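You operate a simulated robot arm through the tools that you are given. There is no shell and no other tool. Be economical: measure what you need, move in short steps, check, and stop when the job is done.

Carry out the task below with a simulated two-armed robot. There is one attempt and no reset: what you move stays moved.

TASK
Take the green disc and put it on the white plastic spacer. Put the orange disc on top of the steel cylinder. Put the yellow hanger on the rack side of the long steel table away on the lower foam shelf of the black table. Pick up the tall blue tin with one hand, pass it to the other hand and put it on the lower foam shelf of the black table. Turn the red kv knob to 50 kV. Put the orange hose stub on the lower foam shelf of the black table. Lift the chest lid open. Do these in any order. Set down upright: tall blue tin.

Only the result counts: the job must be done as asked and must still hold three seconds after the hand-in. Knocking over, shifting, dropping, spilling or breaking anything else fails it. Lids that push on must go on centred and level and be pressed home; caps that screw on are set level and turned clockwise until they are tight.

THE ROBOT
Two 7-joint arms with two-finger grippers on one trunk, on a base that drives. Base frame: it is fixed to the floor where the robot stands at the start and does not move with it; the origin is under the middle of the robot, x ahead of it, y to its left, z up. Units: mm, degrees, N and s.
The left shoulder is at the start at [24, 218, 1198], the right one opposite. With the tool pointing down near the work surface each hand reaches from about 100 to 680 mm from the robot's upright axis, wherever it stands, measured 20 degrees to its own side. Places, roughly: chest lid [500, -4000, 1000]; green disc (5x5x4 cm) [700, 100, 600]; lower foam shelf of the black table [900, 400, 600]; orange disc (5x5x4 cm) [700, 0, 600]; orange hose stub (4x4x10 cm) [800, 800, 1200]; red kv knob [2400, 2000, 900]; steel cylinder (6x6x5 cm) [400, -3800, 900]; tall blue tin (8x8x13 cm) [1400, 3800, 900]; white plastic spacer (15x6x2 cm) [-600, -3800, 900]; yellow hanger (27x9x5 cm) [1200, -700, 900]. Payload 2.2 kg a hand.
The TCP of each hand is the grasp point between the finger pads, 19 mm short of the fingertips. In the tool frame z runs along the fingers and y along their closing line. The gripper opens to 116 mm. The gripper's body begins 70 mm behind the TCP.
Orientation is that of the tool frame in the base frame, as [roll, pitch, yaw] about the fixed x, y, z axes, in that order (R = Rz(yaw) Ry(pitch) Rx(roll)). With the fingers straight down and closing along the base's y, the tool's x points along the base's -x, its y along +y and its z along -z.

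THE INTERFACE
- The arms move only by the tool step_arm. It takes "left_moves", "right_moves" or both (then of equal length, played together; a hand with none holds still); each is a list of rows, each an object (a shift or turn left out is 0, a gripper value left out holds the last) with "dp": the shift along the tool's x, y, z in units of 30 mm (1.0 is 30 mm), a list of three; "rotation": the turn, a rotation vector about the tool's x, y, z in units of 5 degrees (1.0 is 5 degrees), a list of three; "claw": the finger opening in mm, from 0 to 116. In form: [{"dp": [tx, ty, tz], "rotation": [wx, wy, wz], "claw": claw}, ...]. A call has 1 to 10 rows; each row shifts and turns the commanded pose from where the row before left it, along the tool's axes as they then stand. A call with a number of a shift or a turn outside -1 to 1 is refused whole. Each row takes 0.2 s and may step no farther than 50 mm and 8.6 degrees from the row before; otherwise, or with a gripper value out of range, the whole call is refused. A pose out of reach is approached as far as the arm can. The call stops where the force on the tool passes 40 N (or 10 N more than at its start, if that is more) or the arm is blocked; 0.2 s more then pass. Each finger halts on what it meets, pressing with about 32 N; the grip force reading is that of the motor and also rises with nothing between the fingers. The clock runs only during rows and for 0.2 s after the last one: add rows that do not move to give the fingers time. The reply holds the time, the measured pose of the TCP, the force on the tool along the base axes, the opening and the grip force, in the units named above and with some noise, with the torque about the TCP (base axes, N m) and any sound that the robot's microphone picked up.
- Cameras (640 x 400 px; columns grow to the right, rows downward): "scene" is now at [120.9, 32.3, 1399.2]; the picture's right is [0.43, -0.91, 0.00], its down [-0.20, -0.10, -0.97] and it looks along [0.88, 0.41, -0.23] (base axes); focal length 214 px, centre (320, 200). "left" rides on the left gripper at [69, 15, -97] in its tool frame; the picture's right is [-0.21, 0.98, 0.00], its down [-0.76, -0.17, -0.63] and it looks along [-0.62, -0.14, 0.77] (tool axes); focal length 251 px, centre (320, 200). "right" rides on the right gripper at [69, -15, -97] in its tool frame; the picture's right is [0.21, 0.98, 0.00], its down [-0.76, 0.17, -0.63] and it looks along [-0.62, 0.14, 0.77] (tool axes); focal length 251 px, centre (320, 200). There is no depth. A picture from a camera that has moved, and an enlarged one, comes with that camera's place and axes in the base frame and with its lens. The place of the scene camera against the robot may be out by one fixed shift of up to 18 mm in any direction.
- snapshot(camera): a new picture of that camera. No time passes.
- raise_lower(by): slides the trunk up (or, below 0, down) by that many mm; the arms and the scene camera ride with it, the base frame stays. It gives what a move gives, with no picture.
- base_move(legs): drives the robot by 1 to 6 legs, each [ahead, left, turn to the left] in mm, mm and degrees, along the robot's own axes; the way and the turn of a leg run together, so that a leg with both is an arc; at most 1500 mm and 180 degrees a leg. The arms and the cameras ride along, it lands a little off, and it stops where it bumps. It gives what a move gives.
- turn_head(pan, tilt): turns the head with the scene camera to pan (to the left, within 80 degrees either way) and tilt (down, from -29 to 69), counted from straight ahead of the robot. It gives what a move gives.
- inspect(camera, box): a new picture of the part [left, top, right, bottom] of that camera's present view, enlarged. No time passes.
- finish_job(): hands the job in; it is judged then, once.

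Go step by step. Nothing tells you exact positions but the pictures and the camera data: compare them with the known pose of the tool, close in by small moves and look again before you grip or let go. The budget is 196 turns and 192 pictures, counting those below and the enlarged ones. Unless the task says otherwise, let go and move clear before handing in, and close with one line.

The tools are called after "Request:" by a JSON object that holds its "name" and its "arguments". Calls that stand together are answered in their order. step_arm: Moves the arms, as the interface text tells. Its arguments: {"type":"object","properties":{"left_moves":{"type":"array"},"right_moves":{"type":"array"}},"required":[]} The other tools are called the same way: raise_lower (by) slides the trunk up or down; base_move (legs) drives the base; turn_head (pan, tilt) turns the head that bears the scene camera; snapshot (camera) takes a picture; inspect (camera, box) takes an enlarged picture of a part of a camera's view; finish_job () hands the job in.

At the start:

```text
clock: 0.0
left_eef_pos: [448.2, 471.4, 1475.6]
left_orientation: [-180.0, 0.0, 180.0]
left_wrist_force: [-0.5, -0.5, 0.4]
left_torque: [0.0, -0.03, -0.01]
left_gripper_width: 115.8
left_grip_force: 0.1
right_eef_pos: [401.3, -18.5, 1451.0]
right_orientation: [-179.8, -0.1, 179.9]
right_wrist_force: [-0.7, -0.1, -0.4]
right_torque: [0.02, 0.01, -0.03]
right_gripper_width: 116.3
right_grip_force: 0.0
trunk travel left (down, up): [-343.0, 147.0]
robot x, y, heading: [1.5, 1.0, -0.2]
head pan, tilt: [25.2, 12.9]
```

scene: 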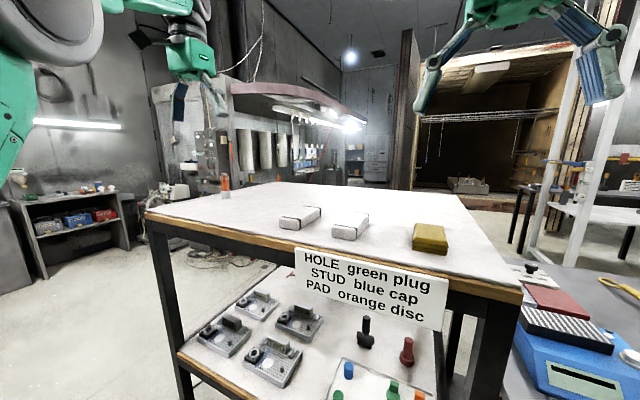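
right: 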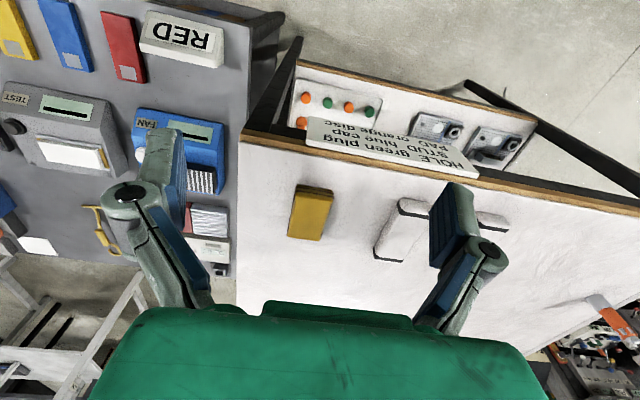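
left: 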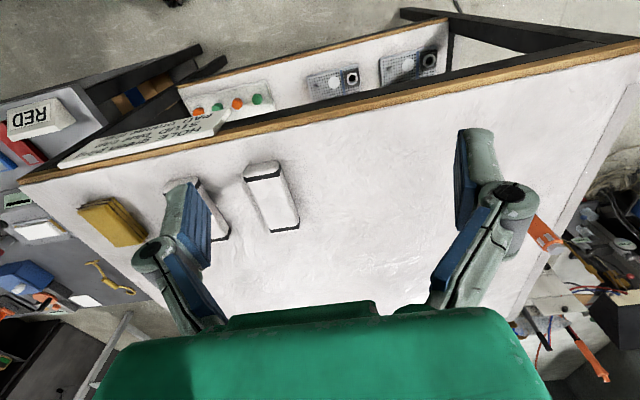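

I see the black table ahead with the foam shelf below it; I'll look around first to get the layout.

Request:
{"name": "turn_head", "arguments": {"pan": 20, "tilt": 45}}

Request:
{"name": "snapshot", "arguments": {"camera": "scene"}}

Request:
{"name": "turn_head", "arguments": {"pan": -50, "tilt": 30}}

Request:
{"name": "snapshot", "arguments": {"camera": "scene"}}

```text
clock: 1.0
left_eef_pos: [443.0, 470.1, 1477.0]
left_orientation: [179.9, 0.1, -180.0]
left_wrist_force: [0.6, 0.1, -0.3]
left_torque: [-0.01, -0.01, -0.01]
left_gripper_width: 115.9
left_grip_force: 0.0
right_eef_pos: [397.5, -19.4, 1451.8]
right_orientation: [-180.0, 0.1, -180.0]
right_wrist_force: [-0.2, 1.1, 0.3]
right_torque: [-0.01, 0.0, 0.03]
right_gripper_width: 116.0
right_grip_force: 0.0
trunk travel left (down, up): [-343.0, 147.0]
robot x, y, heading: [0.1, 0.4, -0.2]
head pan, tilt: [20.0, 45.0]
```

```text
188 pictures are left
camera scene: at [112.3, 20.3, 1349.1], right [0.34, -0.94, 0.0], down [-0.67, -0.24, -0.71], along [0.66, 0.24, -0.71], focal length 214 px, centre (320, 200)
```

scene: 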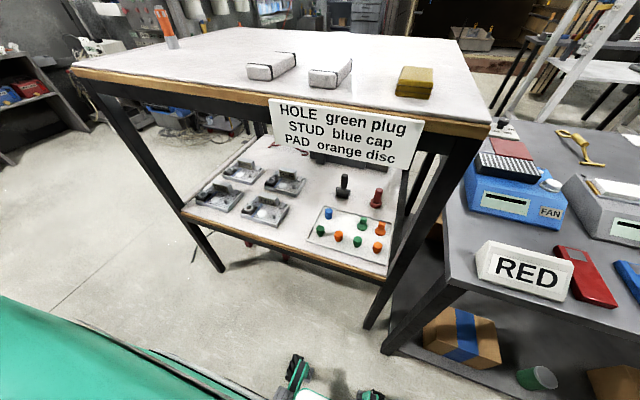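

```text
clock: 2.4
left_eef_pos: [444.7, 470.4, 1475.6]
left_orientation: [180.0, 0.0, 180.0]
left_wrist_force: [-0.5, 1.0, -0.4]
left_torque: [0.0, 0.0, -0.02]
left_gripper_width: 115.9
left_grip_force: 0.0
right_eef_pos: [397.7, -19.9, 1452.6]
right_orientation: [-179.9, 0.2, -180.0]
right_wrist_force: [0.2, 0.4, -0.4]
right_torque: [-0.01, 0.0, 0.01]
right_gripper_width: 116.2
right_grip_force: 0.1
trunk travel left (down, up): [-343.0, 147.0]
robot x, y, heading: [3.3, 1.7, -0.0]
head pan, tilt: [-50.0, 30.0]
```

```text
187 pictures are left
camera scene: at [94.6, -76.8, 1371.9], right [-0.77, -0.64, 0.0], down [-0.32, 0.38, -0.87], along [0.56, -0.66, -0.5], focal length 214 px, centre (320, 200)
```

scene: 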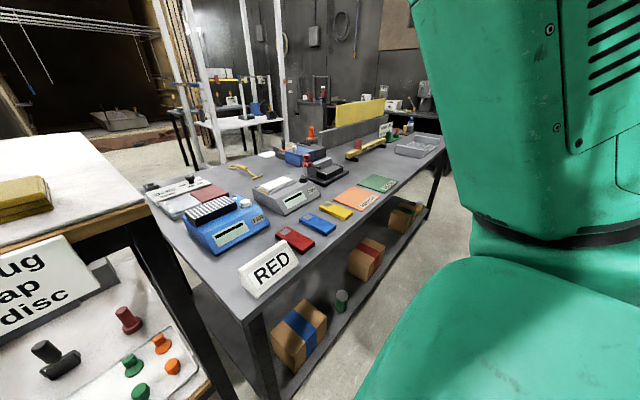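

The pieces sit on the tray on the lower shelf. I look closer at them, and to the other directions.

Request:
{"name": "turn_head", "arguments": {"pan": 8, "tilt": 50}}

Request:
{"name": "inspect", "arguments": {"camera": "scene", "box": [160, 100, 480, 300]}}

Request:
{"name": "turn_head", "arguments": {"pan": -80, "tilt": 10}}

Request:
{"name": "snapshot", "arguments": {"camera": "scene"}}

Request:
{"name": "turn_head", "arguments": {"pan": 80, "tilt": 10}}

Request:
{"name": "snapshot", "arguments": {"camera": "scene"}}

```text
clock: 3.6
left_eef_pos: [444.3, 470.2, 1477.9]
left_orientation: [179.9, 0.1, -180.0]
left_wrist_force: [0.3, -0.7, -0.7]
left_torque: [-0.06, 0.01, -0.03]
left_gripper_width: 115.8
left_grip_force: 0.0
right_eef_pos: [397.8, -19.6, 1452.6]
right_orientation: [-179.9, 0.1, 180.0]
right_wrist_force: [0.6, 0.0, 0.5]
right_torque: [0.0, -0.01, 0.02]
right_gripper_width: 116.0
right_grip_force: 0.0
trunk travel left (down, up): [-343.0, 147.0]
robot x, y, heading: [2.0, -0.4, 0.0]
head pan, tilt: [8.0, 50.0]
```

```text
2.00 times, centred on (320, 200) of scene
camera zoom: at [112.6, 3.1, 1342.2], right [0.14, -0.99, 0.0], down [-0.76, -0.11, -0.64], along [0.63, 0.09, -0.77], focal length 429 px, centre (320, 200)
```

zoom: 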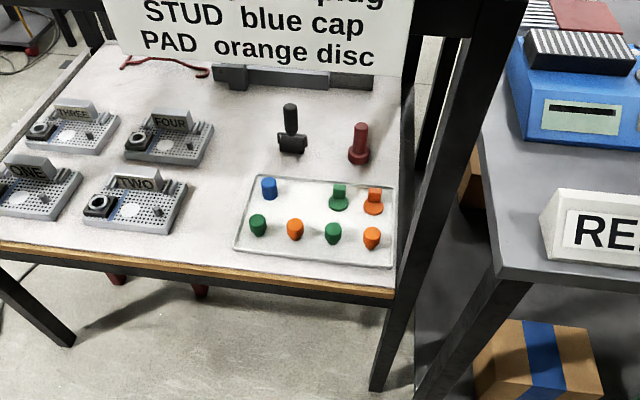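

```text
clock: 5.3
left_eef_pos: [444.9, 470.1, 1475.9]
left_orientation: [180.0, 0.1, 180.0]
left_wrist_force: [-0.6, 0.6, -0.5]
left_torque: [-0.03, -0.02, 0.02]
left_gripper_width: 115.8
left_grip_force: 0.0
right_eef_pos: [396.9, -19.8, 1451.2]
right_orientation: [-180.0, 0.1, -180.0]
right_wrist_force: [-0.4, 0.1, 0.0]
right_torque: [-0.01, 0.01, 0.01]
right_gripper_width: 116.2
right_grip_force: 0.0
trunk travel left (down, up): [-343.0, 147.0]
robot x, y, heading: [1.0, 1.4, -0.1]
head pan, tilt: [-80.0, 10.0]
```

```text
185 pictures are left
camera scene: at [52.6, -99.1, 1404.4], right [-0.98, -0.17, 0.0], down [-0.03, 0.17, -0.98], along [0.17, -0.97, -0.17], focal length 214 px, centre (320, 200)
```

scene: 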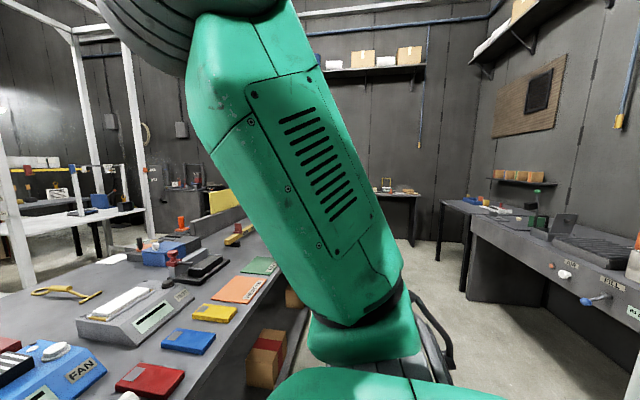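

```text
clock: 7.7
left_eef_pos: [443.7, 470.7, 1478.1]
left_orientation: [180.0, 0.0, -179.9]
left_wrist_force: [0.2, 0.5, -0.7]
left_torque: [-0.02, -0.01, -0.03]
left_gripper_width: 116.1
left_grip_force: 0.1
right_eef_pos: [398.0, -20.8, 1453.2]
right_orientation: [180.0, 0.1, 180.0]
right_wrist_force: [-1.2, 0.0, -0.2]
right_torque: [0.0, 0.01, 0.03]
right_gripper_width: 116.0
right_grip_force: 0.0
trunk travel left (down, up): [-343.0, 147.0]
robot x, y, heading: [-3.0, -2.1, -0.0]
head pan, tilt: [80.0, 10.0]
```

```text
184 pictures are left
camera scene: at [52.6, 84.2, 1404.0], right [0.98, -0.17, 0.0], down [-0.03, -0.17, -0.98], along [0.17, 0.97, -0.18], focal length 214 px, centre (320, 200)
```

scene: 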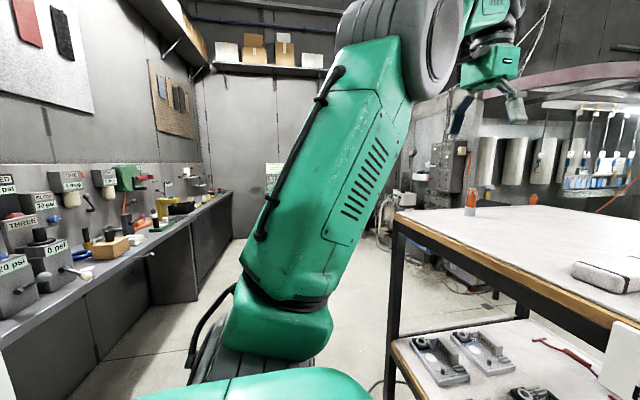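

The two flanged pieces at the back of the tray are the discs (green ≈(710,46), orange ≈(713,-29)), the tapered ones are plugs. I back off, shift left a bit and lower the trunk to work under the table top.

Request:
{"name": "base_move", "arguments": {"legs": [[-200, 0, 0], [0, 150, 0]]}}

Request:
{"name": "raise_lower", "arguments": {"by": -300}}

Request:
{"name": "turn_head", "arguments": {"pan": -5, "tilt": 35}}

Request:
{"name": "snapshot", "arguments": {"camera": "scene"}}

```text
clock: 10.3
left_eef_pos: [244.4, 561.1, 1491.4]
left_orientation: [177.8, -0.1, -179.8]
left_wrist_force: [0.8, -1.6, 1.8]
left_torque: [0.22, 0.18, 0.01]
left_gripper_width: 116.0
left_grip_force: 0.0
right_eef_pos: [199.5, 71.6, 1450.9]
right_orientation: [177.7, -0.1, -179.9]
right_wrist_force: [-0.1, -3.3, 0.9]
right_torque: [0.27, 0.03, 0.03]
right_gripper_width: 116.0
right_grip_force: 0.0
trunk travel left (down, up): [-343.0, 147.0]
robot x, y, heading: [-204.2, 142.4, 0.3]
head pan, tilt: [80.0, 10.0]
```

```text
clock: 13.3
left_eef_pos: [239.3, 665.4, 1158.0]
left_orientation: [-178.0, -0.1, -179.7]
left_wrist_force: [-0.6, 3.4, -1.5]
left_torque: [-0.35, -0.05, 0.0]
left_gripper_width: 115.9
left_grip_force: 0.1
right_eef_pos: [195.1, 173.2, 1151.5]
right_orientation: [-178.0, -0.1, -179.8]
right_wrist_force: [1.3, 3.7, -0.9]
right_torque: [-0.32, 0.07, -0.04]
right_gripper_width: 116.0
right_grip_force: 0.1
trunk travel left (down, up): [-43.0, 447.0]
robot x, y, heading: [-201.6, 152.1, 0.2]
head pan, tilt: [80.0, 10.0]
```

```text
clock: 14.9
left_eef_pos: [236.6, 667.7, 1158.9]
left_orientation: [-177.9, 0.1, -179.5]
left_wrist_force: [-1.5, 4.1, -0.3]
left_torque: [-0.37, -0.14, 0.02]
left_gripper_width: 115.9
left_grip_force: 0.0
right_eef_pos: [193.6, 177.6, 1152.2]
right_orientation: [-177.9, 0.1, -179.6]
right_wrist_force: [-0.2, 5.0, -0.6]
right_torque: [-0.39, -0.03, -0.04]
right_gripper_width: 116.1
right_grip_force: 0.1
trunk travel left (down, up): [-43.0, 447.0]
robot x, y, heading: [-205.3, 150.7, 0.6]
head pan, tilt: [-5.0, 35.0]
```

```text
183 pictures are left
camera scene: at [-79.4, 173.6, 1063.3], right [-0.08, -1.0, 0.04], down [-0.57, 0.02, -0.82], along [0.82, -0.09, -0.57], focal length 214 px, centre (320, 200)
```

scene: 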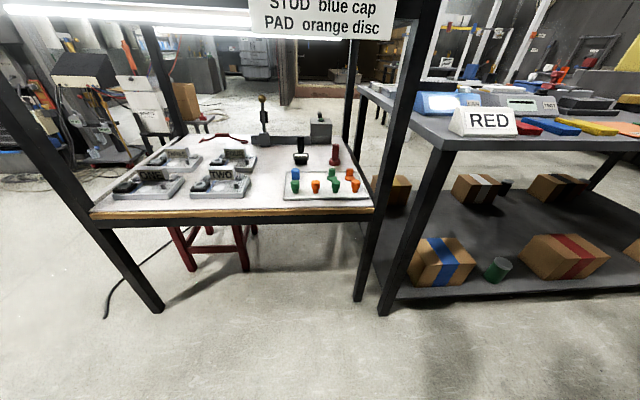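

The body seems to be swaying after the drive (roll ±2°). I wait briefly by holding still and check.

Request:
{"name": "step_arm", "arguments": {"right_moves": [{}, {}, {}, {}, {}, {}, {}, {}, {}, {}]}}

Request:
{"name": "step_arm", "arguments": {"right_moves": [{}, {}, {}, {}, {}, {}, {}, {}, {}, {}]}}

```text
clock: 17.1
left_eef_pos: [238.3, 618.1, 1175.5]
left_orientation: [180.0, 0.2, -179.8]
left_wrist_force: [0.5, 0.0, -0.9]
left_torque: [0.02, 0.02, 0.0]
left_gripper_width: 116.1
left_grip_force: 0.0
right_eef_pos: [194.7, 124.5, 1151.1]
right_orientation: [179.9, 0.0, -179.9]
right_wrist_force: [0.3, 0.7, 0.5]
right_torque: [-0.01, 0.01, -0.01]
right_gripper_width: 115.9
right_grip_force: 0.0
trunk travel left (down, up): [-43.0, 447.0]
robot x, y, heading: [-201.3, 142.4, 0.2]
head pan, tilt: [-5.0, 35.0]
```

```text
clock: 19.5
left_eef_pos: [235.7, 598.0, 1182.3]
left_orientation: [179.3, 0.5, 179.7]
left_wrist_force: [-0.2, 1.0, 0.6]
left_torque: [-0.03, -0.03, -0.01]
left_gripper_width: 116.2
left_grip_force: 0.0
right_eef_pos: [192.7, 107.8, 1155.3]
right_orientation: [179.6, 0.2, 179.9]
right_wrist_force: [0.4, 0.6, -0.7]
right_torque: [-0.05, 0.01, -0.01]
right_gripper_width: 115.9
right_grip_force: 0.0
trunk travel left (down, up): [-43.0, 447.0]
robot x, y, heading: [-197.3, 134.2, 0.2]
head pan, tilt: [-5.0, 35.0]
stopped in row 10 (right hand): the arm was blocked; the commanded pose is now the measured one
```

The pose is settling but the base still shifts a little; I take another look around the robot.

Request:
{"name": "step_arm", "arguments": {"left_moves": [{}, {}, {}, {}, {}], "right_moves": [{}, {}, {}, {}, {}]}}

Request:
{"name": "snapshot", "arguments": {"camera": "left"}}

Request:
{"name": "snapshot", "arguments": {"camera": "right"}}

```text
clock: 20.7
left_eef_pos: [234.7, 594.5, 1183.0]
left_orientation: [179.2, 0.3, 179.8]
left_wrist_force: [0.1, -0.3, -0.4]
left_torque: [0.03, 0.01, -0.01]
left_gripper_width: 116.0
left_grip_force: 0.0
right_eef_pos: [193.5, 105.8, 1157.3]
right_orientation: [179.3, 0.1, 179.8]
right_wrist_force: [0.9, -0.8, -0.1]
right_torque: [0.02, 0.0, 0.01]
right_gripper_width: 115.7
right_grip_force: 0.0
trunk travel left (down, up): [-43.0, 447.0]
robot x, y, heading: [-202.2, 132.2, 0.0]
head pan, tilt: [-5.0, 35.0]
```

```text
182 pictures are left
camera left: at [165.7, 609.1, 1279.1], right [0.22, 0.98, 0.01], down [0.75, -0.18, 0.63], along [0.62, -0.13, -0.77], focal length 251 px, centre (320, 200)
```

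left: 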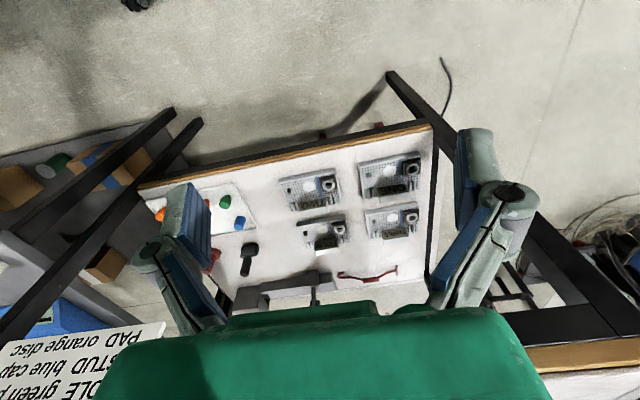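

```text
181 pictures are left
camera right: at [122.9, 88.4, 1252.5], right [-0.21, 0.98, 0.01], down [0.76, 0.16, 0.64], along [0.62, 0.14, -0.77], focal length 251 px, centre (320, 200)
```

right: 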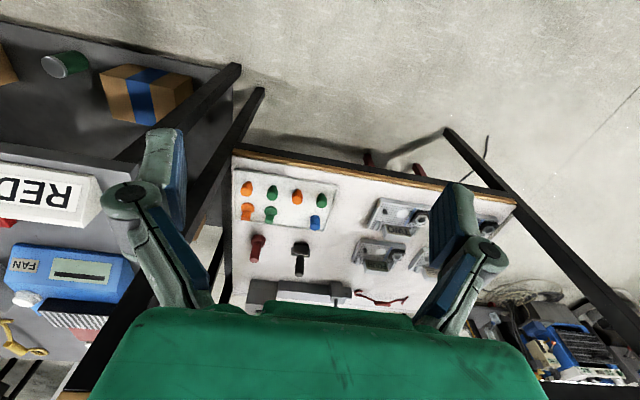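

Now I pitch both hands 40° forward and lower them in front of the robot, clear of the table.

Request:
{"name": "step_arm", "arguments": {"left_moves": [{"rotation": [0, -1, 0]}, {"rotation": [0, -1, 0]}, {"rotation": [0, -1, 0]}, {"rotation": [0, -1, 0]}, {"rotation": [0, -1, 0]}, {"rotation": [0, -1, 0]}, {"rotation": [0, -1, 0]}, {"rotation": [0, -1, 0]}], "right_moves": [{"rotation": [0, -1, 0]}, {"rotation": [0, -1, 0]}, {"rotation": [0, -1, 0]}, {"rotation": [0, -1, 0]}, {"rotation": [0, -1, 0]}, {"rotation": [0, -1, 0]}, {"rotation": [0, -1, 0]}, {"rotation": [0, -1, 0]}]}}

Request:
{"name": "step_arm", "arguments": {"left_moves": [{"dp": [0.75, 0, 0.89]}, {"dp": [0.75, 0, 0.89]}, {"dp": [0.75, 0, 0.89]}, {"dp": [0.75, 0, 0.89]}, {"dp": [0.75, 0, 0.89]}, {"dp": [0.75, 0, 0.89]}, {"dp": [0.75, 0, 0.89]}, {"dp": [0.75, 0, 0.89]}, {"dp": [0.75, 0, 0.89]}], "right_moves": [{"dp": [0.75, 0, 0.89]}, {"dp": [0.75, 0, 0.89]}, {"dp": [0.75, 0, 0.89]}, {"dp": [0.75, 0, 0.89]}, {"dp": [0.75, 0, 0.89]}, {"dp": [0.75, 0, 0.89]}, {"dp": [0.75, 0, 0.89]}, {"dp": [0.75, 0, 0.89]}, {"dp": [0.75, 0, 0.89]}]}}

Request:
{"name": "snapshot", "arguments": {"camera": "scene"}}

Request:
{"name": "snapshot", "arguments": {"camera": "right"}}

```text
clock: 22.7
left_eef_pos: [234.3, 590.7, 1183.4]
left_orientation: [178.8, 40.6, 179.0]
left_wrist_force: [-0.3, 1.6, 0.3]
left_torque: [-0.05, -0.04, -0.07]
left_gripper_width: 115.9
left_grip_force: 0.1
right_eef_pos: [191.1, 100.1, 1157.2]
right_orientation: [179.2, 40.4, 179.4]
right_wrist_force: [0.9, 1.6, 0.1]
right_torque: [-0.04, -0.01, -0.02]
right_gripper_width: 116.0
right_grip_force: 0.0
trunk travel left (down, up): [-43.0, 447.0]
robot x, y, heading: [-200.1, 126.6, 0.1]
head pan, tilt: [-5.0, 35.0]
stopped in row 8 (left hand): the arm was blocked; the commanded pose is now the measured one
```

```text
clock: 24.7
left_eef_pos: [236.0, 592.3, 883.6]
left_orientation: [178.4, 40.8, 178.7]
left_wrist_force: [0.8, -0.5, 0.9]
left_torque: [0.08, 0.04, 0.01]
left_gripper_width: 115.8
left_grip_force: 0.1
right_eef_pos: [272.7, 111.6, 952.9]
right_orientation: [161.5, 47.6, 160.4]
right_wrist_force: [-1.1, -0.7, 1.0]
right_torque: [0.04, -0.04, 0.03]
right_gripper_width: 116.0
right_grip_force: 0.1
trunk travel left (down, up): [-43.0, 447.0]
robot x, y, heading: [-201.0, 126.3, 0.1]
head pan, tilt: [-5.0, 35.0]
stopped in row 9 (right hand): the arm was blocked; the commanded pose is now the measured one
```

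```text
180 pictures are left
camera scene: at [-113.1, 123.6, 1019.7], right [-0.01, -1.0, 0.01], down [-0.94, 0.01, -0.35], along [0.35, -0.01, -0.94], focal length 214 px, centre (320, 200)
```

scene: 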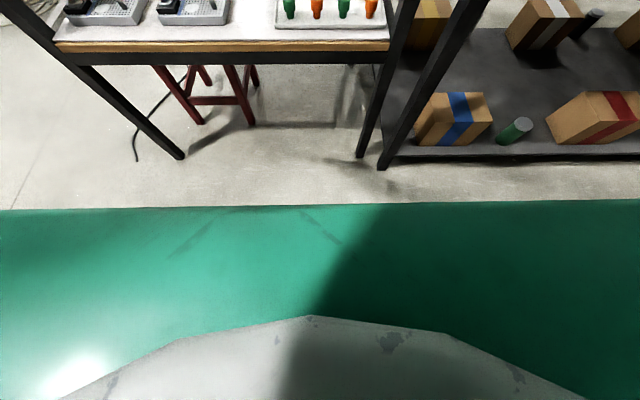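

```text
179 pictures are left
camera right: at [153.0, 104.6, 959.8], right [-0.04, 1.0, 0.05], down [0.01, -0.05, 1.0], along [1.0, 0.04, -0.01], focal length 251 px, centre (320, 200)
```

right: 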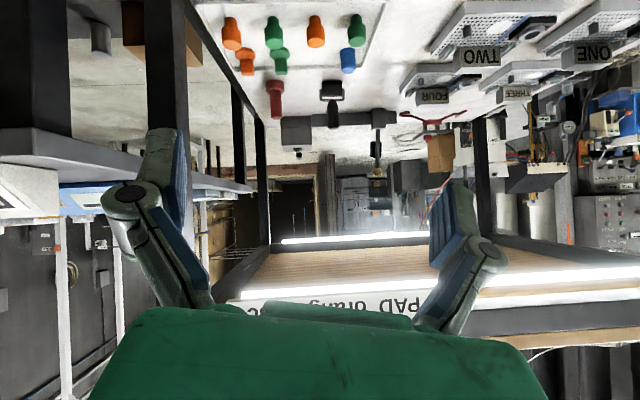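

The head camera reads steeper than set, and the right arm was blocked – maybe it touches the head. I raise the right hand's route: first check by setting the head again.

Request:
{"name": "turn_head", "arguments": {"pan": -60, "tilt": 35}}

Request:
{"name": "snapshot", "arguments": {"camera": "scene"}}

```text
clock: 25.9
left_eef_pos: [235.6, 601.1, 879.8]
left_orientation: [179.0, 40.7, 179.1]
left_wrist_force: [-0.3, 0.3, -0.2]
left_torque: [-0.01, -0.01, -0.04]
left_gripper_width: 116.1
left_grip_force: 0.0
right_eef_pos: [274.0, 115.0, 951.7]
right_orientation: [162.2, 47.7, 160.5]
right_wrist_force: [1.1, 1.1, -0.1]
right_torque: [-0.02, -0.03, -0.06]
right_gripper_width: 115.9
right_grip_force: 0.1
trunk travel left (down, up): [-43.0, 447.0]
robot x, y, heading: [-201.7, 132.3, 0.1]
head pan, tilt: [-60.0, 35.0]
```

```text
178 pictures are left
camera scene: at [-112.8, 125.1, 1019.6], right [0.02, -1.0, 0.0], down [-0.94, -0.02, -0.35], along [0.35, 0.0, -0.94], focal length 214 px, centre (320, 200)
```

scene: 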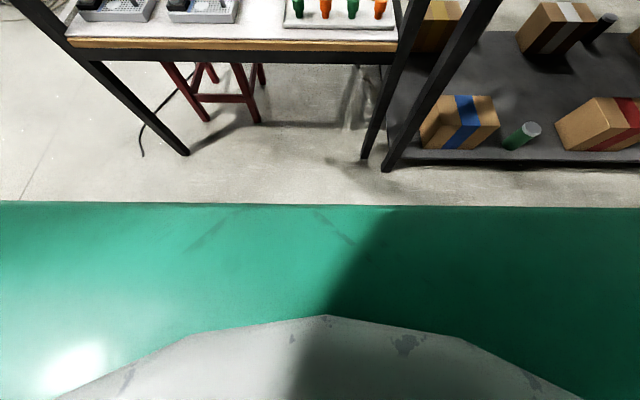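

The head is jammed (stuck looking down), so the right arm must have pushed it. I move the right hand back up and outward, then re-set the head.

Request:
{"name": "step_arm", "arguments": {"right_moves": [{"dp": [-0.65, -0.39, -0.86]}, {"dp": [-0.65, -0.39, -0.86]}, {"dp": [-0.65, -0.39, -0.86]}, {"dp": [-0.65, -0.39, -0.86]}, {"dp": [-0.65, -0.39, -0.86]}, {"dp": [-0.65, -0.39, -0.86]}, {"dp": [-0.65, -0.39, -0.86]}, {}]}}

Request:
{"name": "turn_head", "arguments": {"pan": -60, "tilt": 20}}

Request:
{"name": "snapshot", "arguments": {"camera": "scene"}}

```text
clock: 27.7
left_eef_pos: [235.5, 601.1, 879.2]
left_orientation: [179.0, 40.7, 179.3]
left_wrist_force: [1.0, 0.6, -0.4]
left_torque: [-0.04, -0.02, -0.06]
left_gripper_width: 116.2
left_grip_force: 0.1
right_eef_pos: [214.6, 3.5, 1148.7]
right_orientation: [162.9, 47.8, 161.7]
right_wrist_force: [0.4, 1.4, 0.3]
right_torque: [-0.05, 0.03, -0.07]
right_gripper_width: 115.9
right_grip_force: 0.1
trunk travel left (down, up): [-43.0, 447.0]
robot x, y, heading: [-202.7, 131.4, 0.2]
head pan, tilt: [-60.0, 35.0]
```

```text
clock: 28.5
left_eef_pos: [236.4, 598.7, 880.2]
left_orientation: [178.9, 40.7, 179.0]
left_wrist_force: [0.1, -0.1, -0.6]
left_torque: [-0.05, -0.02, -0.02]
left_gripper_width: 116.0
left_grip_force: 0.1
right_eef_pos: [214.5, 1.4, 1149.7]
right_orientation: [162.9, 47.7, 161.7]
right_wrist_force: [-0.8, 0.7, 0.4]
right_torque: [-0.02, -0.02, -0.02]
right_gripper_width: 115.9
right_grip_force: 0.1
trunk travel left (down, up): [-43.0, 447.0]
robot x, y, heading: [-203.7, 130.5, 0.4]
head pan, tilt: [-60.0, 20.0]
```

```text
177 pictures are left
camera scene: at [-121.1, 43.9, 1088.2], right [-0.86, -0.5, 0.0], down [-0.17, 0.29, -0.94], along [0.47, -0.81, -0.34], focal length 214 px, centre (320, 200)
```

scene: 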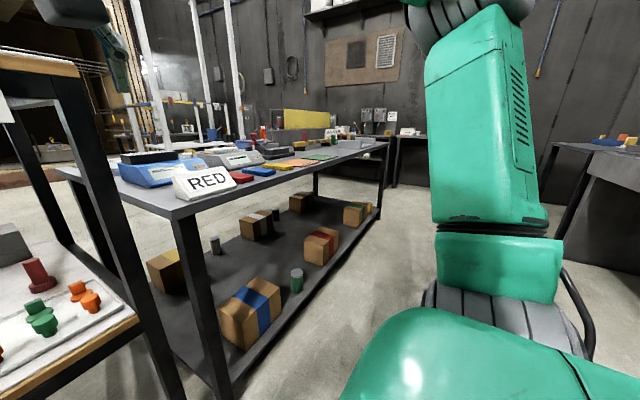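

The head is free again. I level the right hand's orientation, keep it well on its own side and lower it there.

Request:
{"name": "step_arm", "arguments": {"right_moves": [{"rotation": [0.28, 0.62, -0.79]}, {"rotation": [0.28, 0.62, -0.79]}, {"rotation": [0.28, 0.62, -0.79]}, {"dp": [0, -0.9, 0]}, {"dp": [0, -0.9, 0]}]}}

Request:
{"name": "step_arm", "arguments": {"right_moves": [{"dp": [0.75, -0.1, 0.82]}, {"dp": [0.75, -0.1, 0.82]}, {"dp": [0.75, -0.1, 0.82]}, {"dp": [0.75, -0.1, 0.82]}, {"dp": [0.75, -0.1, 0.82]}, {"dp": [0.75, -0.1, 0.82]}, {"dp": [0.75, -0.1, 0.82]}, {"dp": [0.75, -0.1, 0.82]}, {"dp": [0.75, -0.1, 0.82]}]}}

Request:
{"name": "turn_head", "arguments": {"pan": -5, "tilt": 30}}

Request:
{"name": "snapshot", "arguments": {"camera": "scene"}}

```text
clock: 29.7
left_eef_pos: [234.2, 590.0, 884.0]
left_orientation: [178.2, 40.7, 178.6]
left_wrist_force: [-0.2, -0.2, 0.4]
left_torque: [0.0, 0.01, 0.0]
left_gripper_width: 115.6
left_grip_force: 0.0
right_eef_pos: [212.8, -64.5, 1146.8]
right_orientation: [179.2, 40.3, 179.5]
right_wrist_force: [0.6, -1.9, 0.7]
right_torque: [0.0, 0.03, 0.0]
right_gripper_width: 115.8
right_grip_force: 0.0
trunk travel left (down, up): [-43.0, 447.0]
robot x, y, heading: [-204.6, 127.0, 0.3]
head pan, tilt: [-60.0, 20.0]
```

```text
clock: 31.7
left_eef_pos: [236.7, 596.0, 881.0]
left_orientation: [178.7, 40.7, 178.8]
left_wrist_force: [-0.3, 0.6, -0.6]
left_torque: [-0.01, 0.0, -0.05]
left_gripper_width: 116.0
left_grip_force: 0.0
right_eef_pos: [200.8, -82.5, 847.8]
right_orientation: [179.5, 40.2, 179.8]
right_wrist_force: [1.0, 0.0, 0.0]
right_torque: [0.03, -0.04, 0.0]
right_gripper_width: 115.8
right_grip_force: 0.1
trunk travel left (down, up): [-43.0, 447.0]
robot x, y, heading: [-203.1, 132.5, 0.1]
head pan, tilt: [-60.0, 20.0]
```

```text
clock: 32.9
left_eef_pos: [234.9, 594.6, 881.4]
left_orientation: [178.7, 40.7, 178.8]
left_wrist_force: [-0.8, 0.2, -0.4]
left_torque: [0.01, 0.05, -0.02]
left_gripper_width: 116.0
left_grip_force: 0.1
right_eef_pos: [201.8, -82.8, 848.4]
right_orientation: [179.6, 40.1, 179.7]
right_wrist_force: [-0.9, 1.1, 0.3]
right_torque: [-0.01, 0.0, 0.01]
right_gripper_width: 116.1
right_grip_force: 0.1
trunk travel left (down, up): [-43.0, 447.0]
robot x, y, heading: [-203.7, 124.1, 0.4]
head pan, tilt: [-5.0, 30.0]
```

```text
176 pictures are left
camera scene: at [-77.7, 111.8, 1071.8], right [-0.08, -1.0, 0.0], down [-0.5, 0.04, -0.86], along [0.86, -0.07, -0.5], focal length 214 px, centre (320, 200)
```

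scene: 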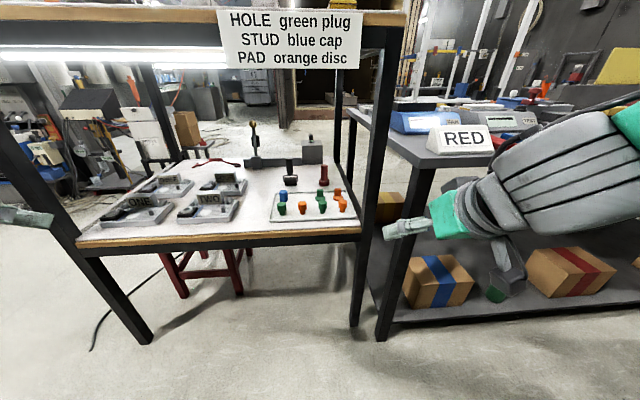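

Arms are clear. I zoom on the tray to fix the discs' positions.

Request:
{"name": "inspect", "arguments": {"camera": "scene", "box": [240, 140, 400, 240]}}

Request:
{"name": "inspect", "arguments": {"camera": "scene", "box": [60, 100, 380, 300]}}

```text
4.00 times, centred on (320, 190) of scene
camera zoom: at [-77.7, 111.8, 1071.8], right [-0.08, -1.0, 0.0], down [-0.5, 0.04, -0.86], along [0.86, -0.07, -0.5], focal length 858 px, centre (320, 240)
```

zoom: 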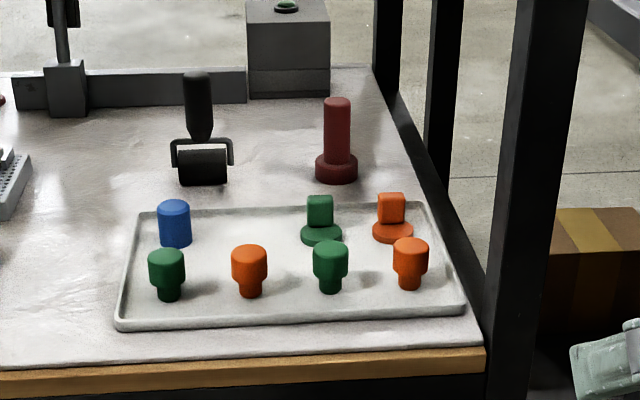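

```text
2.00 times, centred on (220, 200) of scene
camera zoom: at [-77.7, 111.8, 1071.8], right [-0.08, -1.0, 0.0], down [-0.5, 0.04, -0.86], along [0.86, -0.07, -0.5], focal length 429 px, centre (520, 200)
```

zoom: 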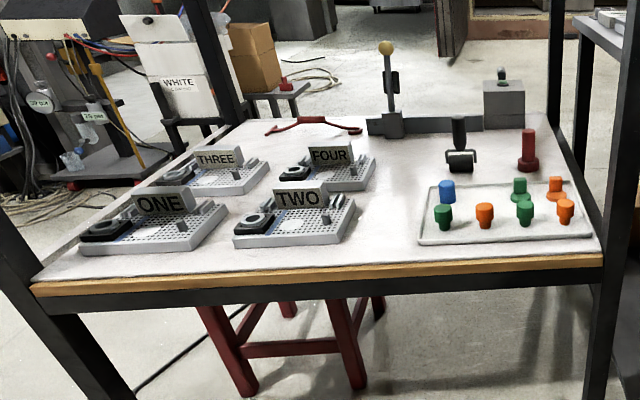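

Discs are near (689,-27,~630) and (689,47,~630). I'll shift left so the right forearm passes clear of the table leg, move the left hand back, then drive up to the table.

Request:
{"name": "step_arm", "arguments": {"left_moves": [{"dp": [0.64, -0.4, -0.54]}, {"dp": [0.64, -0.4, -0.54]}, {"dp": [0.64, -0.4, -0.54]}, {"dp": [0.64, -0.4, -0.54]}]}}

Request:
{"name": "base_move", "arguments": {"legs": [[0, 120, 0], [150, 0, 0]]}}

Request:
{"name": "step_arm", "arguments": {"right_moves": [{}, {}, {}, {}, {}, {}, {}, {}, {}, {}]}}

Request:
{"name": "snapshot", "arguments": {"camera": "scene"}}

```text
clock: 33.9
left_eef_pos: [145.6, 555.2, 888.1]
left_orientation: [178.7, 40.6, 179.0]
left_wrist_force: [-0.5, -0.9, 0.2]
left_torque: [0.0, -0.01, 0.02]
left_gripper_width: 115.8
left_grip_force: 0.0
left hand out of reach, approached as far as the arm can: row 4
right_eef_pos: [200.1, -84.4, 847.2]
right_orientation: [179.3, 40.1, 179.6]
right_wrist_force: [-0.2, 0.4, 0.6]
right_torque: [-0.02, -0.02, 0.03]
right_gripper_width: 115.9
right_grip_force: 0.2
trunk travel left (down, up): [-43.0, 447.0]
robot x, y, heading: [-200.9, 131.1, 0.0]
head pan, tilt: [-5.0, 30.0]
```

```text
clock: 36.2
left_eef_pos: [299.2, 700.5, 878.6]
left_orientation: [-179.6, 40.5, -180.0]
left_wrist_force: [0.3, -0.2, -1.2]
left_torque: [-0.12, -0.07, -0.1]
left_gripper_width: 116.1
left_grip_force: 0.1
right_eef_pos: [355.2, 61.7, 851.8]
right_orientation: [-178.6, 40.1, -179.2]
right_wrist_force: [0.7, 1.8, -1.5]
right_torque: [-0.05, 0.01, -0.02]
right_gripper_width: 115.9
right_grip_force: 0.0
trunk travel left (down, up): [-43.0, 447.0]
robot x, y, heading: [-51.6, 258.4, 0.2]
head pan, tilt: [-5.0, 30.0]
```

```text
clock: 38.4
left_eef_pos: [297.2, 686.4, 887.3]
left_orientation: [179.2, 40.7, 179.3]
left_wrist_force: [-0.1, 0.0, 0.1]
left_torque: [-0.02, -0.01, -0.01]
left_gripper_width: 116.3
left_grip_force: 0.0
right_eef_pos: [353.2, 49.2, 849.4]
right_orientation: [-179.8, 40.3, -179.8]
right_wrist_force: [0.1, -0.4, -0.3]
right_torque: [0.03, 0.03, -0.03]
right_gripper_width: 116.0
right_grip_force: 0.0
trunk travel left (down, up): [-43.0, 447.0]
robot x, y, heading: [-52.3, 257.2, 0.2]
head pan, tilt: [-5.0, 30.0]
```

```text
173 pictures are left
camera scene: at [74.7, 230.0, 1071.6], right [-0.09, -1.0, -0.01], down [-0.5, 0.05, -0.86], along [0.86, -0.07, -0.5], focal length 214 px, centre (320, 200)
```

scene: 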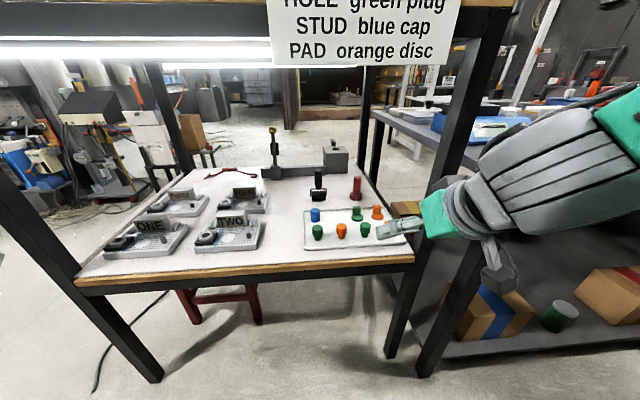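

I go forward another 110 mm, then extend the right hand over the tray.

Request:
{"name": "base_move", "arguments": {"legs": [[110, 0, 0]]}}

Request:
{"name": "step_arm", "arguments": {"right_moves": [{"dp": [-0.5, 0, 0.85]}, {"dp": [-0.5, 0, 0.85]}, {"dp": [-0.5, 0, 0.85]}, {"dp": [-0.5, 0, 0.85]}, {"dp": [-0.5, 0, 0.85]}, {"dp": [-0.5, 0, 0.85]}]}}

Request:
{"name": "snapshot", "arguments": {"camera": "right"}}

Request:
{"name": "snapshot", "arguments": {"camera": "scene"}}

```text
clock: 39.6
left_eef_pos: [409.7, 690.6, 883.6]
left_orientation: [179.4, 40.5, 179.2]
left_wrist_force: [0.3, 0.0, -0.6]
left_torque: [-0.03, 0.02, 0.02]
left_gripper_width: 116.2
left_grip_force: 0.1
right_eef_pos: [462.3, 50.3, 848.8]
right_orientation: [-179.8, 40.2, -179.7]
right_wrist_force: [0.5, 1.1, -0.6]
right_torque: [0.03, 0.01, 0.03]
right_gripper_width: 116.2
right_grip_force: 0.0
trunk travel left (down, up): [-43.0, 447.0]
robot x, y, heading: [63.4, 259.7, -0.1]
head pan, tilt: [-5.0, 30.0]
```

```text
clock: 41.0
left_eef_pos: [407.4, 696.4, 883.8]
left_orientation: [179.6, 40.6, 179.4]
left_wrist_force: [0.7, 0.4, -0.8]
left_torque: [-0.04, -0.03, -0.06]
left_gripper_width: 115.9
left_grip_force: 0.0
right_eef_pos: [629.6, 56.2, 795.1]
right_orientation: [-179.3, 40.4, -179.4]
right_wrist_force: [0.8, 0.9, -0.5]
right_torque: [-0.04, -0.02, -0.03]
right_gripper_width: 116.0
right_grip_force: 0.1
trunk travel left (down, up): [-43.0, 447.0]
robot x, y, heading: [60.4, 263.5, 0.2]
head pan, tilt: [-5.0, 30.0]
```

```text
172 pictures are left
camera right: at [513.6, 40.0, 822.8], right [-0.17, 0.97, -0.15], down [0.17, 0.18, 0.97], along [0.97, 0.14, -0.19], focal length 251 px, centre (320, 200)
```

right: 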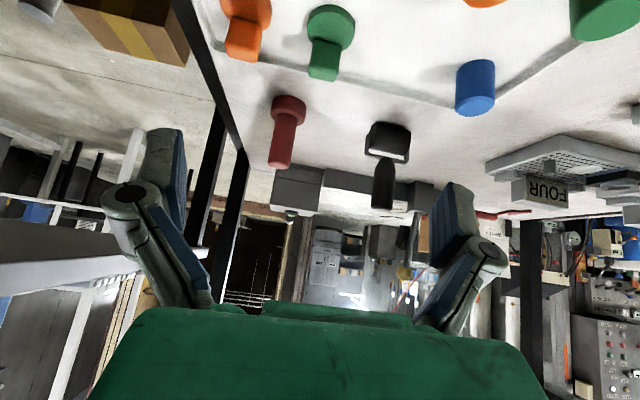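

```text
171 pictures are left
camera scene: at [185.7, 251.6, 1071.6], right [-0.08, -1.0, 0.01], down [-0.5, 0.03, -0.86], along [0.86, -0.08, -0.5], focal length 214 px, centre (320, 200)
```

scene: 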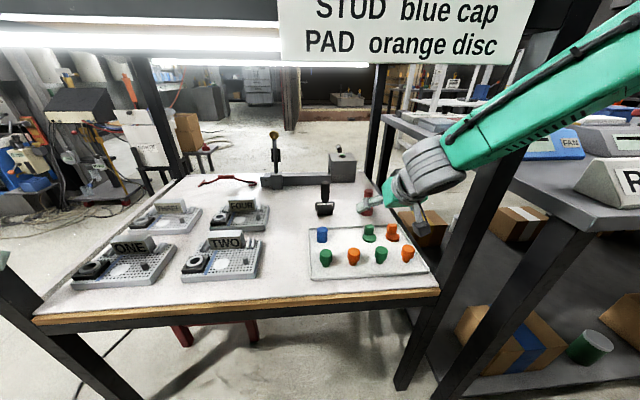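

The forearm stays clear if this hand takes the green disc (the left one will take the orange). I zoom the right camera on the discs.

Request:
{"name": "inspect", "arguments": {"camera": "right", "box": [200, 0, 400, 125]}}

```text
3.20 times, centred on (300, 62) of right
camera zoom: at [513.6, 40.0, 822.8], right [-0.17, 0.97, -0.15], down [0.17, 0.18, 0.97], along [0.97, 0.14, -0.19], focal length 805 px, centre (384, 640)
```

zoom: 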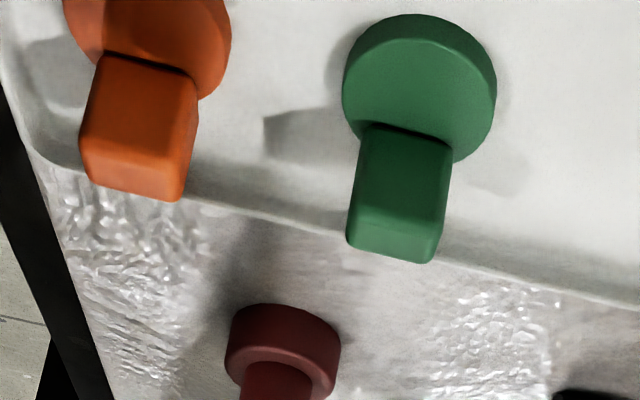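

The knob on the green disc is about 27 mm wide. I close the fingers to 60 mm and approach along the tool axis.

Request:
{"name": "step_arm", "arguments": {"right_moves": [{"dp": [0.145, -0.03, 0.79], "claw": 60}, {"dp": [0.145, -0.03, 0.79]}, {"dp": [0.145, -0.03, 0.79]}, {"dp": [0.145, -0.03, 0.79]}, {"dp": [0.145, -0.03, 0.79]}]}}

Request:
{"name": "snapshot", "arguments": {"camera": "right"}}

Request:
{"name": "snapshot", "arguments": {"camera": "scene"}}

```text
clock: 42.2
left_eef_pos: [408.1, 680.2, 889.9]
left_orientation: [178.6, 40.6, 178.7]
left_wrist_force: [-0.5, -0.1, 0.5]
left_torque: [0.04, 0.07, 0.03]
left_gripper_width: 116.3
left_grip_force: 0.1
right_eef_pos: [690.9, 37.0, 685.9]
right_orientation: [179.5, 40.4, 179.6]
right_wrist_force: [-0.5, -0.9, -0.6]
right_torque: [0.04, 0.02, 0.01]
right_gripper_width: 60.0
right_grip_force: 0.1
trunk travel left (down, up): [-43.0, 447.0]
robot x, y, heading: [61.7, 256.9, 0.1]
head pan, tilt: [-5.0, 30.0]
```

```text
169 pictures are left
camera right: at [575.9, 20.9, 713.0], right [-0.16, 0.98, -0.13], down [0.17, 0.16, 0.97], along [0.97, 0.14, -0.19], focal length 251 px, centre (320, 200)
```

right: 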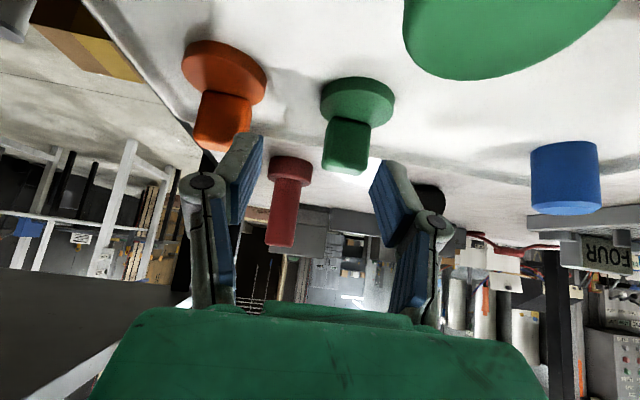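

```text
168 pictures are left
camera scene: at [186.2, 232.5, 1071.4], right [-0.09, -1.0, -0.01], down [-0.5, 0.05, -0.86], along [0.86, -0.07, -0.5], focal length 214 px, centre (320, 200)
```

scene: 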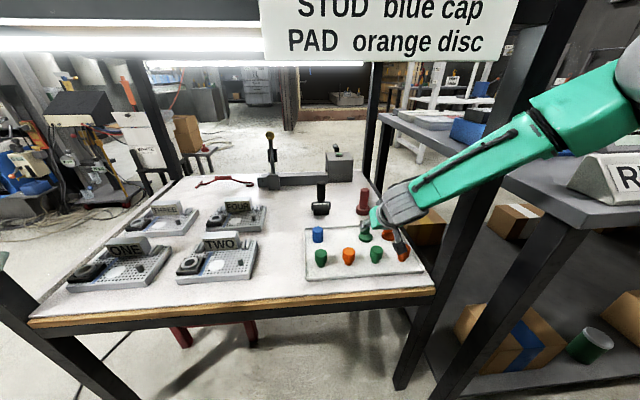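

Triangulating from two hand views puts the green knob at about (715,53,648). I align sideways first, then go in.

Request:
{"name": "step_arm", "arguments": {"right_moves": [{"dp": [0, 0.53, 0]}, {}, {}, {}, {}]}}

Request:
{"name": "step_arm", "arguments": {"right_moves": [{"dp": [0.05, 0, 0.6]}, {}, {}]}}

Request:
{"name": "snapshot", "arguments": {"camera": "right"}}

```text
clock: 43.4
left_eef_pos: [407.0, 689.0, 887.3]
left_orientation: [179.3, 40.6, 179.1]
left_wrist_force: [0.0, -0.9, 0.0]
left_torque: [-0.02, 0.0, 0.01]
left_gripper_width: 115.9
left_grip_force: 0.0
right_eef_pos: [690.6, 60.3, 685.8]
right_orientation: [-179.9, 40.4, -179.8]
right_wrist_force: [1.1, 0.1, -0.7]
right_torque: [-0.03, 0.03, -0.04]
right_gripper_width: 60.1
right_grip_force: 0.1
trunk travel left (down, up): [-43.0, 447.0]
robot x, y, heading: [57.9, 258.9, -0.2]
head pan, tilt: [-5.0, 30.0]
```

```text
clock: 44.2
left_eef_pos: [406.9, 686.2, 887.4]
left_orientation: [179.1, 40.7, 179.0]
left_wrist_force: [0.2, 0.2, 0.2]
left_torque: [0.03, 0.01, 0.0]
left_gripper_width: 116.3
left_grip_force: 0.1
right_eef_pos: [701.4, 59.5, 672.0]
right_orientation: [-180.0, 40.5, -179.9]
right_wrist_force: [-0.7, -0.5, -0.8]
right_torque: [-0.01, 0.03, 0.01]
right_gripper_width: 60.3
right_grip_force: 0.1
trunk travel left (down, up): [-43.0, 447.0]
robot x, y, heading: [59.9, 257.7, 0.1]
head pan, tilt: [-5.0, 30.0]
```

```text
167 pictures are left
camera right: at [585.3, 42.4, 699.7], right [-0.16, 0.98, -0.14], down [0.17, 0.17, 0.97], along [0.97, 0.14, -0.19], focal length 251 px, centre (320, 200)
```

right: 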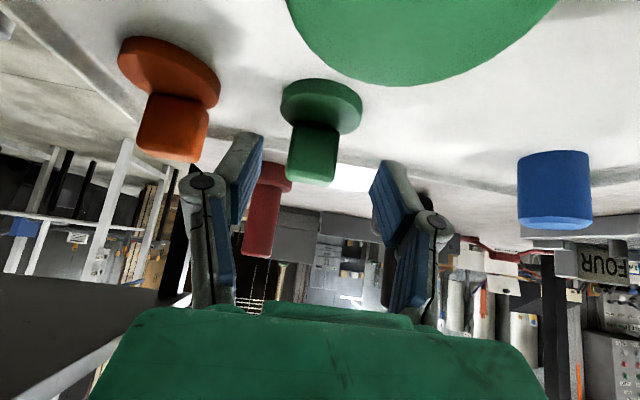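

Well aligned; I go in the last 26 mm and close.

Request:
{"name": "step_arm", "arguments": {"right_moves": [{"dp": [0.05, -0.15, 0.43]}, {"dp": [0.05, 0, 0.43]}, {}, {}]}}

Request:
{"name": "snapshot", "arguments": {"camera": "right"}}

```text
clock: 45.2
left_eef_pos: [402.6, 688.1, 887.3]
left_orientation: [179.2, 41.0, 179.0]
left_wrist_force: [-0.1, -0.3, 0.1]
left_torque: [-0.02, -0.01, 0.0]
left_gripper_width: 115.8
left_grip_force: 0.1
right_eef_pos: [711.1, 56.0, 655.0]
right_orientation: [-179.9, 40.8, -179.8]
right_wrist_force: [0.7, 0.9, -0.8]
right_torque: [-0.01, 0.03, 0.0]
right_gripper_width: 60.1
right_grip_force: 0.1
trunk travel left (down, up): [-43.0, 447.0]
robot x, y, heading: [62.5, 259.4, 0.2]
head pan, tilt: [-5.0, 30.0]
```

```text
166 pictures are left
camera right: at [595.7, 39.2, 682.2], right [-0.16, 0.98, -0.14], down [0.16, 0.17, 0.97], along [0.97, 0.14, -0.18], focal length 251 px, centre (320, 200)
```

right: 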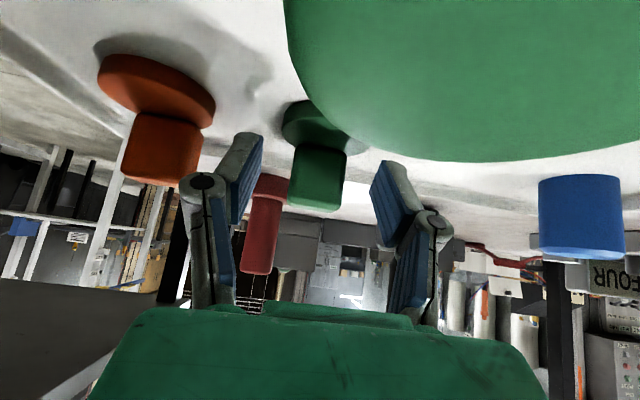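

Fingers straddle the knob; I close.

Request:
{"name": "step_arm", "arguments": {"right_moves": [{"dp": [0, -0.08, 0.1], "claw": 40}, {"claw": 10}, {}, {}, {}]}}

Request:
{"name": "step_arm", "arguments": {"right_moves": [{"dp": [-0.3, 0, -0.4]}, {"dp": [-0.3, 0, -0.4]}, {"dp": [-0.3, 0, -0.4]}, {"dp": [-0.3, 0, -0.4]}]}}

Request:
{"name": "snapshot", "arguments": {"camera": "right"}}

```text
clock: 46.4
left_eef_pos: [400.8, 689.8, 886.5]
left_orientation: [179.4, 41.0, 179.3]
left_wrist_force: [0.1, -0.1, -0.2]
left_torque: [0.01, -0.01, -0.01]
left_gripper_width: 116.0
left_grip_force: 0.0
right_eef_pos: [713.3, 54.4, 653.6]
right_orientation: [-179.8, 41.0, -179.8]
right_wrist_force: [-0.1, 1.8, 12.3]
right_torque: [-0.01, 0.04, -0.01]
right_gripper_width: 27.6
right_grip_force: 31.2
trunk travel left (down, up): [-43.0, 447.0]
robot x, y, heading: [61.6, 260.6, 0.0]
head pan, tilt: [-5.0, 30.0]
```

```text
clock: 47.4
left_eef_pos: [407.3, 684.3, 888.5]
left_orientation: [178.8, 40.7, 178.9]
left_wrist_force: [-0.5, 0.8, -0.5]
left_torque: [-0.05, 0.04, 0.0]
left_gripper_width: 116.0
left_grip_force: 0.0
right_eef_pos: [714.2, 50.4, 709.3]
right_orientation: [179.8, 40.5, 180.0]
right_wrist_force: [-0.3, -0.4, -0.7]
right_torque: [0.01, -0.01, 0.02]
right_gripper_width: 27.8
right_grip_force: 31.7
trunk travel left (down, up): [-43.0, 447.0]
robot x, y, heading: [58.7, 252.1, 0.1]
head pan, tilt: [-5.0, 30.0]
```

```text
165 pictures are left
camera right: at [598.3, 34.2, 737.3], right [-0.16, 0.98, -0.14], down [0.17, 0.16, 0.97], along [0.97, 0.14, -0.19], focal length 251 px, centre (320, 200)
```

right: 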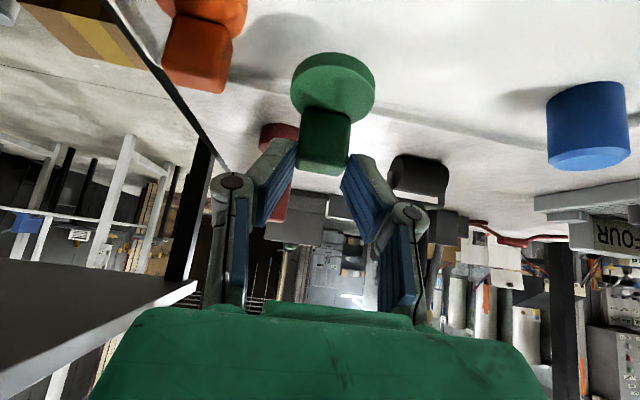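

Green disc is held. I retract the right hand out of the table the way it came.

Request:
{"name": "step_arm", "arguments": {"right_moves": [{"dp": [0.07, 0, -1]}, {"dp": [0.07, 0, -1]}, {"dp": [0.07, 0, -1]}, {"dp": [0.07, 0, -1]}, {"dp": [0.5, 0, -0.85]}, {"dp": [0.5, 0, -0.85]}, {"dp": [0.5, 0, -0.85]}, {"dp": [0.5, 0, -0.85]}, {"dp": [0.5, 0, -0.85]}, {"dp": [0.5, 0, -0.85]}]}}

Request:
{"name": "base_move", "arguments": {"legs": [[-150, 0, 0], [0, -240, 0]]}}

Request:
{"name": "step_arm", "arguments": {"left_moves": [{}, {}, {}, {}, {}, {}, {}, {}]}}

Request:
{"name": "snapshot", "arguments": {"camera": "scene"}}

```text
clock: 49.6
left_eef_pos: [406.3, 687.2, 886.7]
left_orientation: [179.2, 40.7, 179.0]
left_wrist_force: [0.5, -0.5, -0.5]
left_torque: [-0.02, -0.01, 0.0]
left_gripper_width: 115.9
left_grip_force: 0.1
right_eef_pos: [460.3, 52.7, 852.6]
right_orientation: [179.8, 40.4, 180.0]
right_wrist_force: [0.1, 0.7, 0.3]
right_torque: [-0.05, 0.02, 0.01]
right_gripper_width: 27.8
right_grip_force: 31.8
trunk travel left (down, up): [-43.0, 447.0]
robot x, y, heading: [58.0, 260.0, 0.2]
head pan, tilt: [-5.0, 30.0]
```

```text
clock: 52.3
left_eef_pos: [255.1, 459.4, 882.1]
left_orientation: [-179.8, 40.6, 179.8]
left_wrist_force: [0.2, 0.5, -1.2]
left_torque: [-0.04, 0.02, -0.05]
left_gripper_width: 115.9
left_grip_force: 0.1
right_eef_pos: [307.8, -173.0, 855.7]
right_orientation: [-178.8, 40.4, -179.3]
right_wrist_force: [0.0, 1.8, 0.1]
right_torque: [-0.03, 0.02, -0.04]
right_gripper_width: 27.9
right_grip_force: 32.3
trunk travel left (down, up): [-43.0, 447.0]
robot x, y, heading: [-90.8, 18.3, 0.1]
head pan, tilt: [-5.0, 30.0]
```

```text
clock: 54.1
left_eef_pos: [256.2, 448.9, 888.1]
left_orientation: [179.2, 40.7, 179.0]
left_wrist_force: [-0.6, -0.4, 0.3]
left_torque: [0.02, 0.0, 0.03]
left_gripper_width: 116.2
left_grip_force: 0.0
right_eef_pos: [306.8, -183.9, 852.2]
right_orientation: [-180.0, 40.4, 180.0]
right_wrist_force: [0.3, -0.1, -0.1]
right_torque: [0.03, 0.03, -0.02]
right_gripper_width: 28.0
right_grip_force: 32.1
trunk travel left (down, up): [-43.0, 447.0]
robot x, y, heading: [-96.0, 21.4, -0.0]
head pan, tilt: [-5.0, 30.0]
```

```text
164 pictures are left
camera scene: at [31.4, 2.3, 1071.8], right [-0.09, -1.0, 0.0], down [-0.5, 0.04, -0.86], along [0.86, -0.08, -0.5], focal length 214 px, centre (320, 200)
```

scene: 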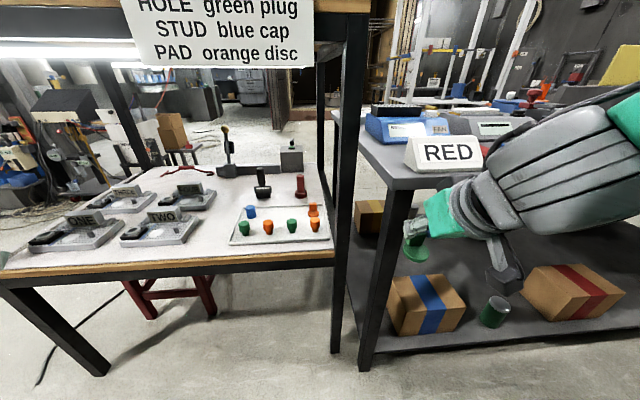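

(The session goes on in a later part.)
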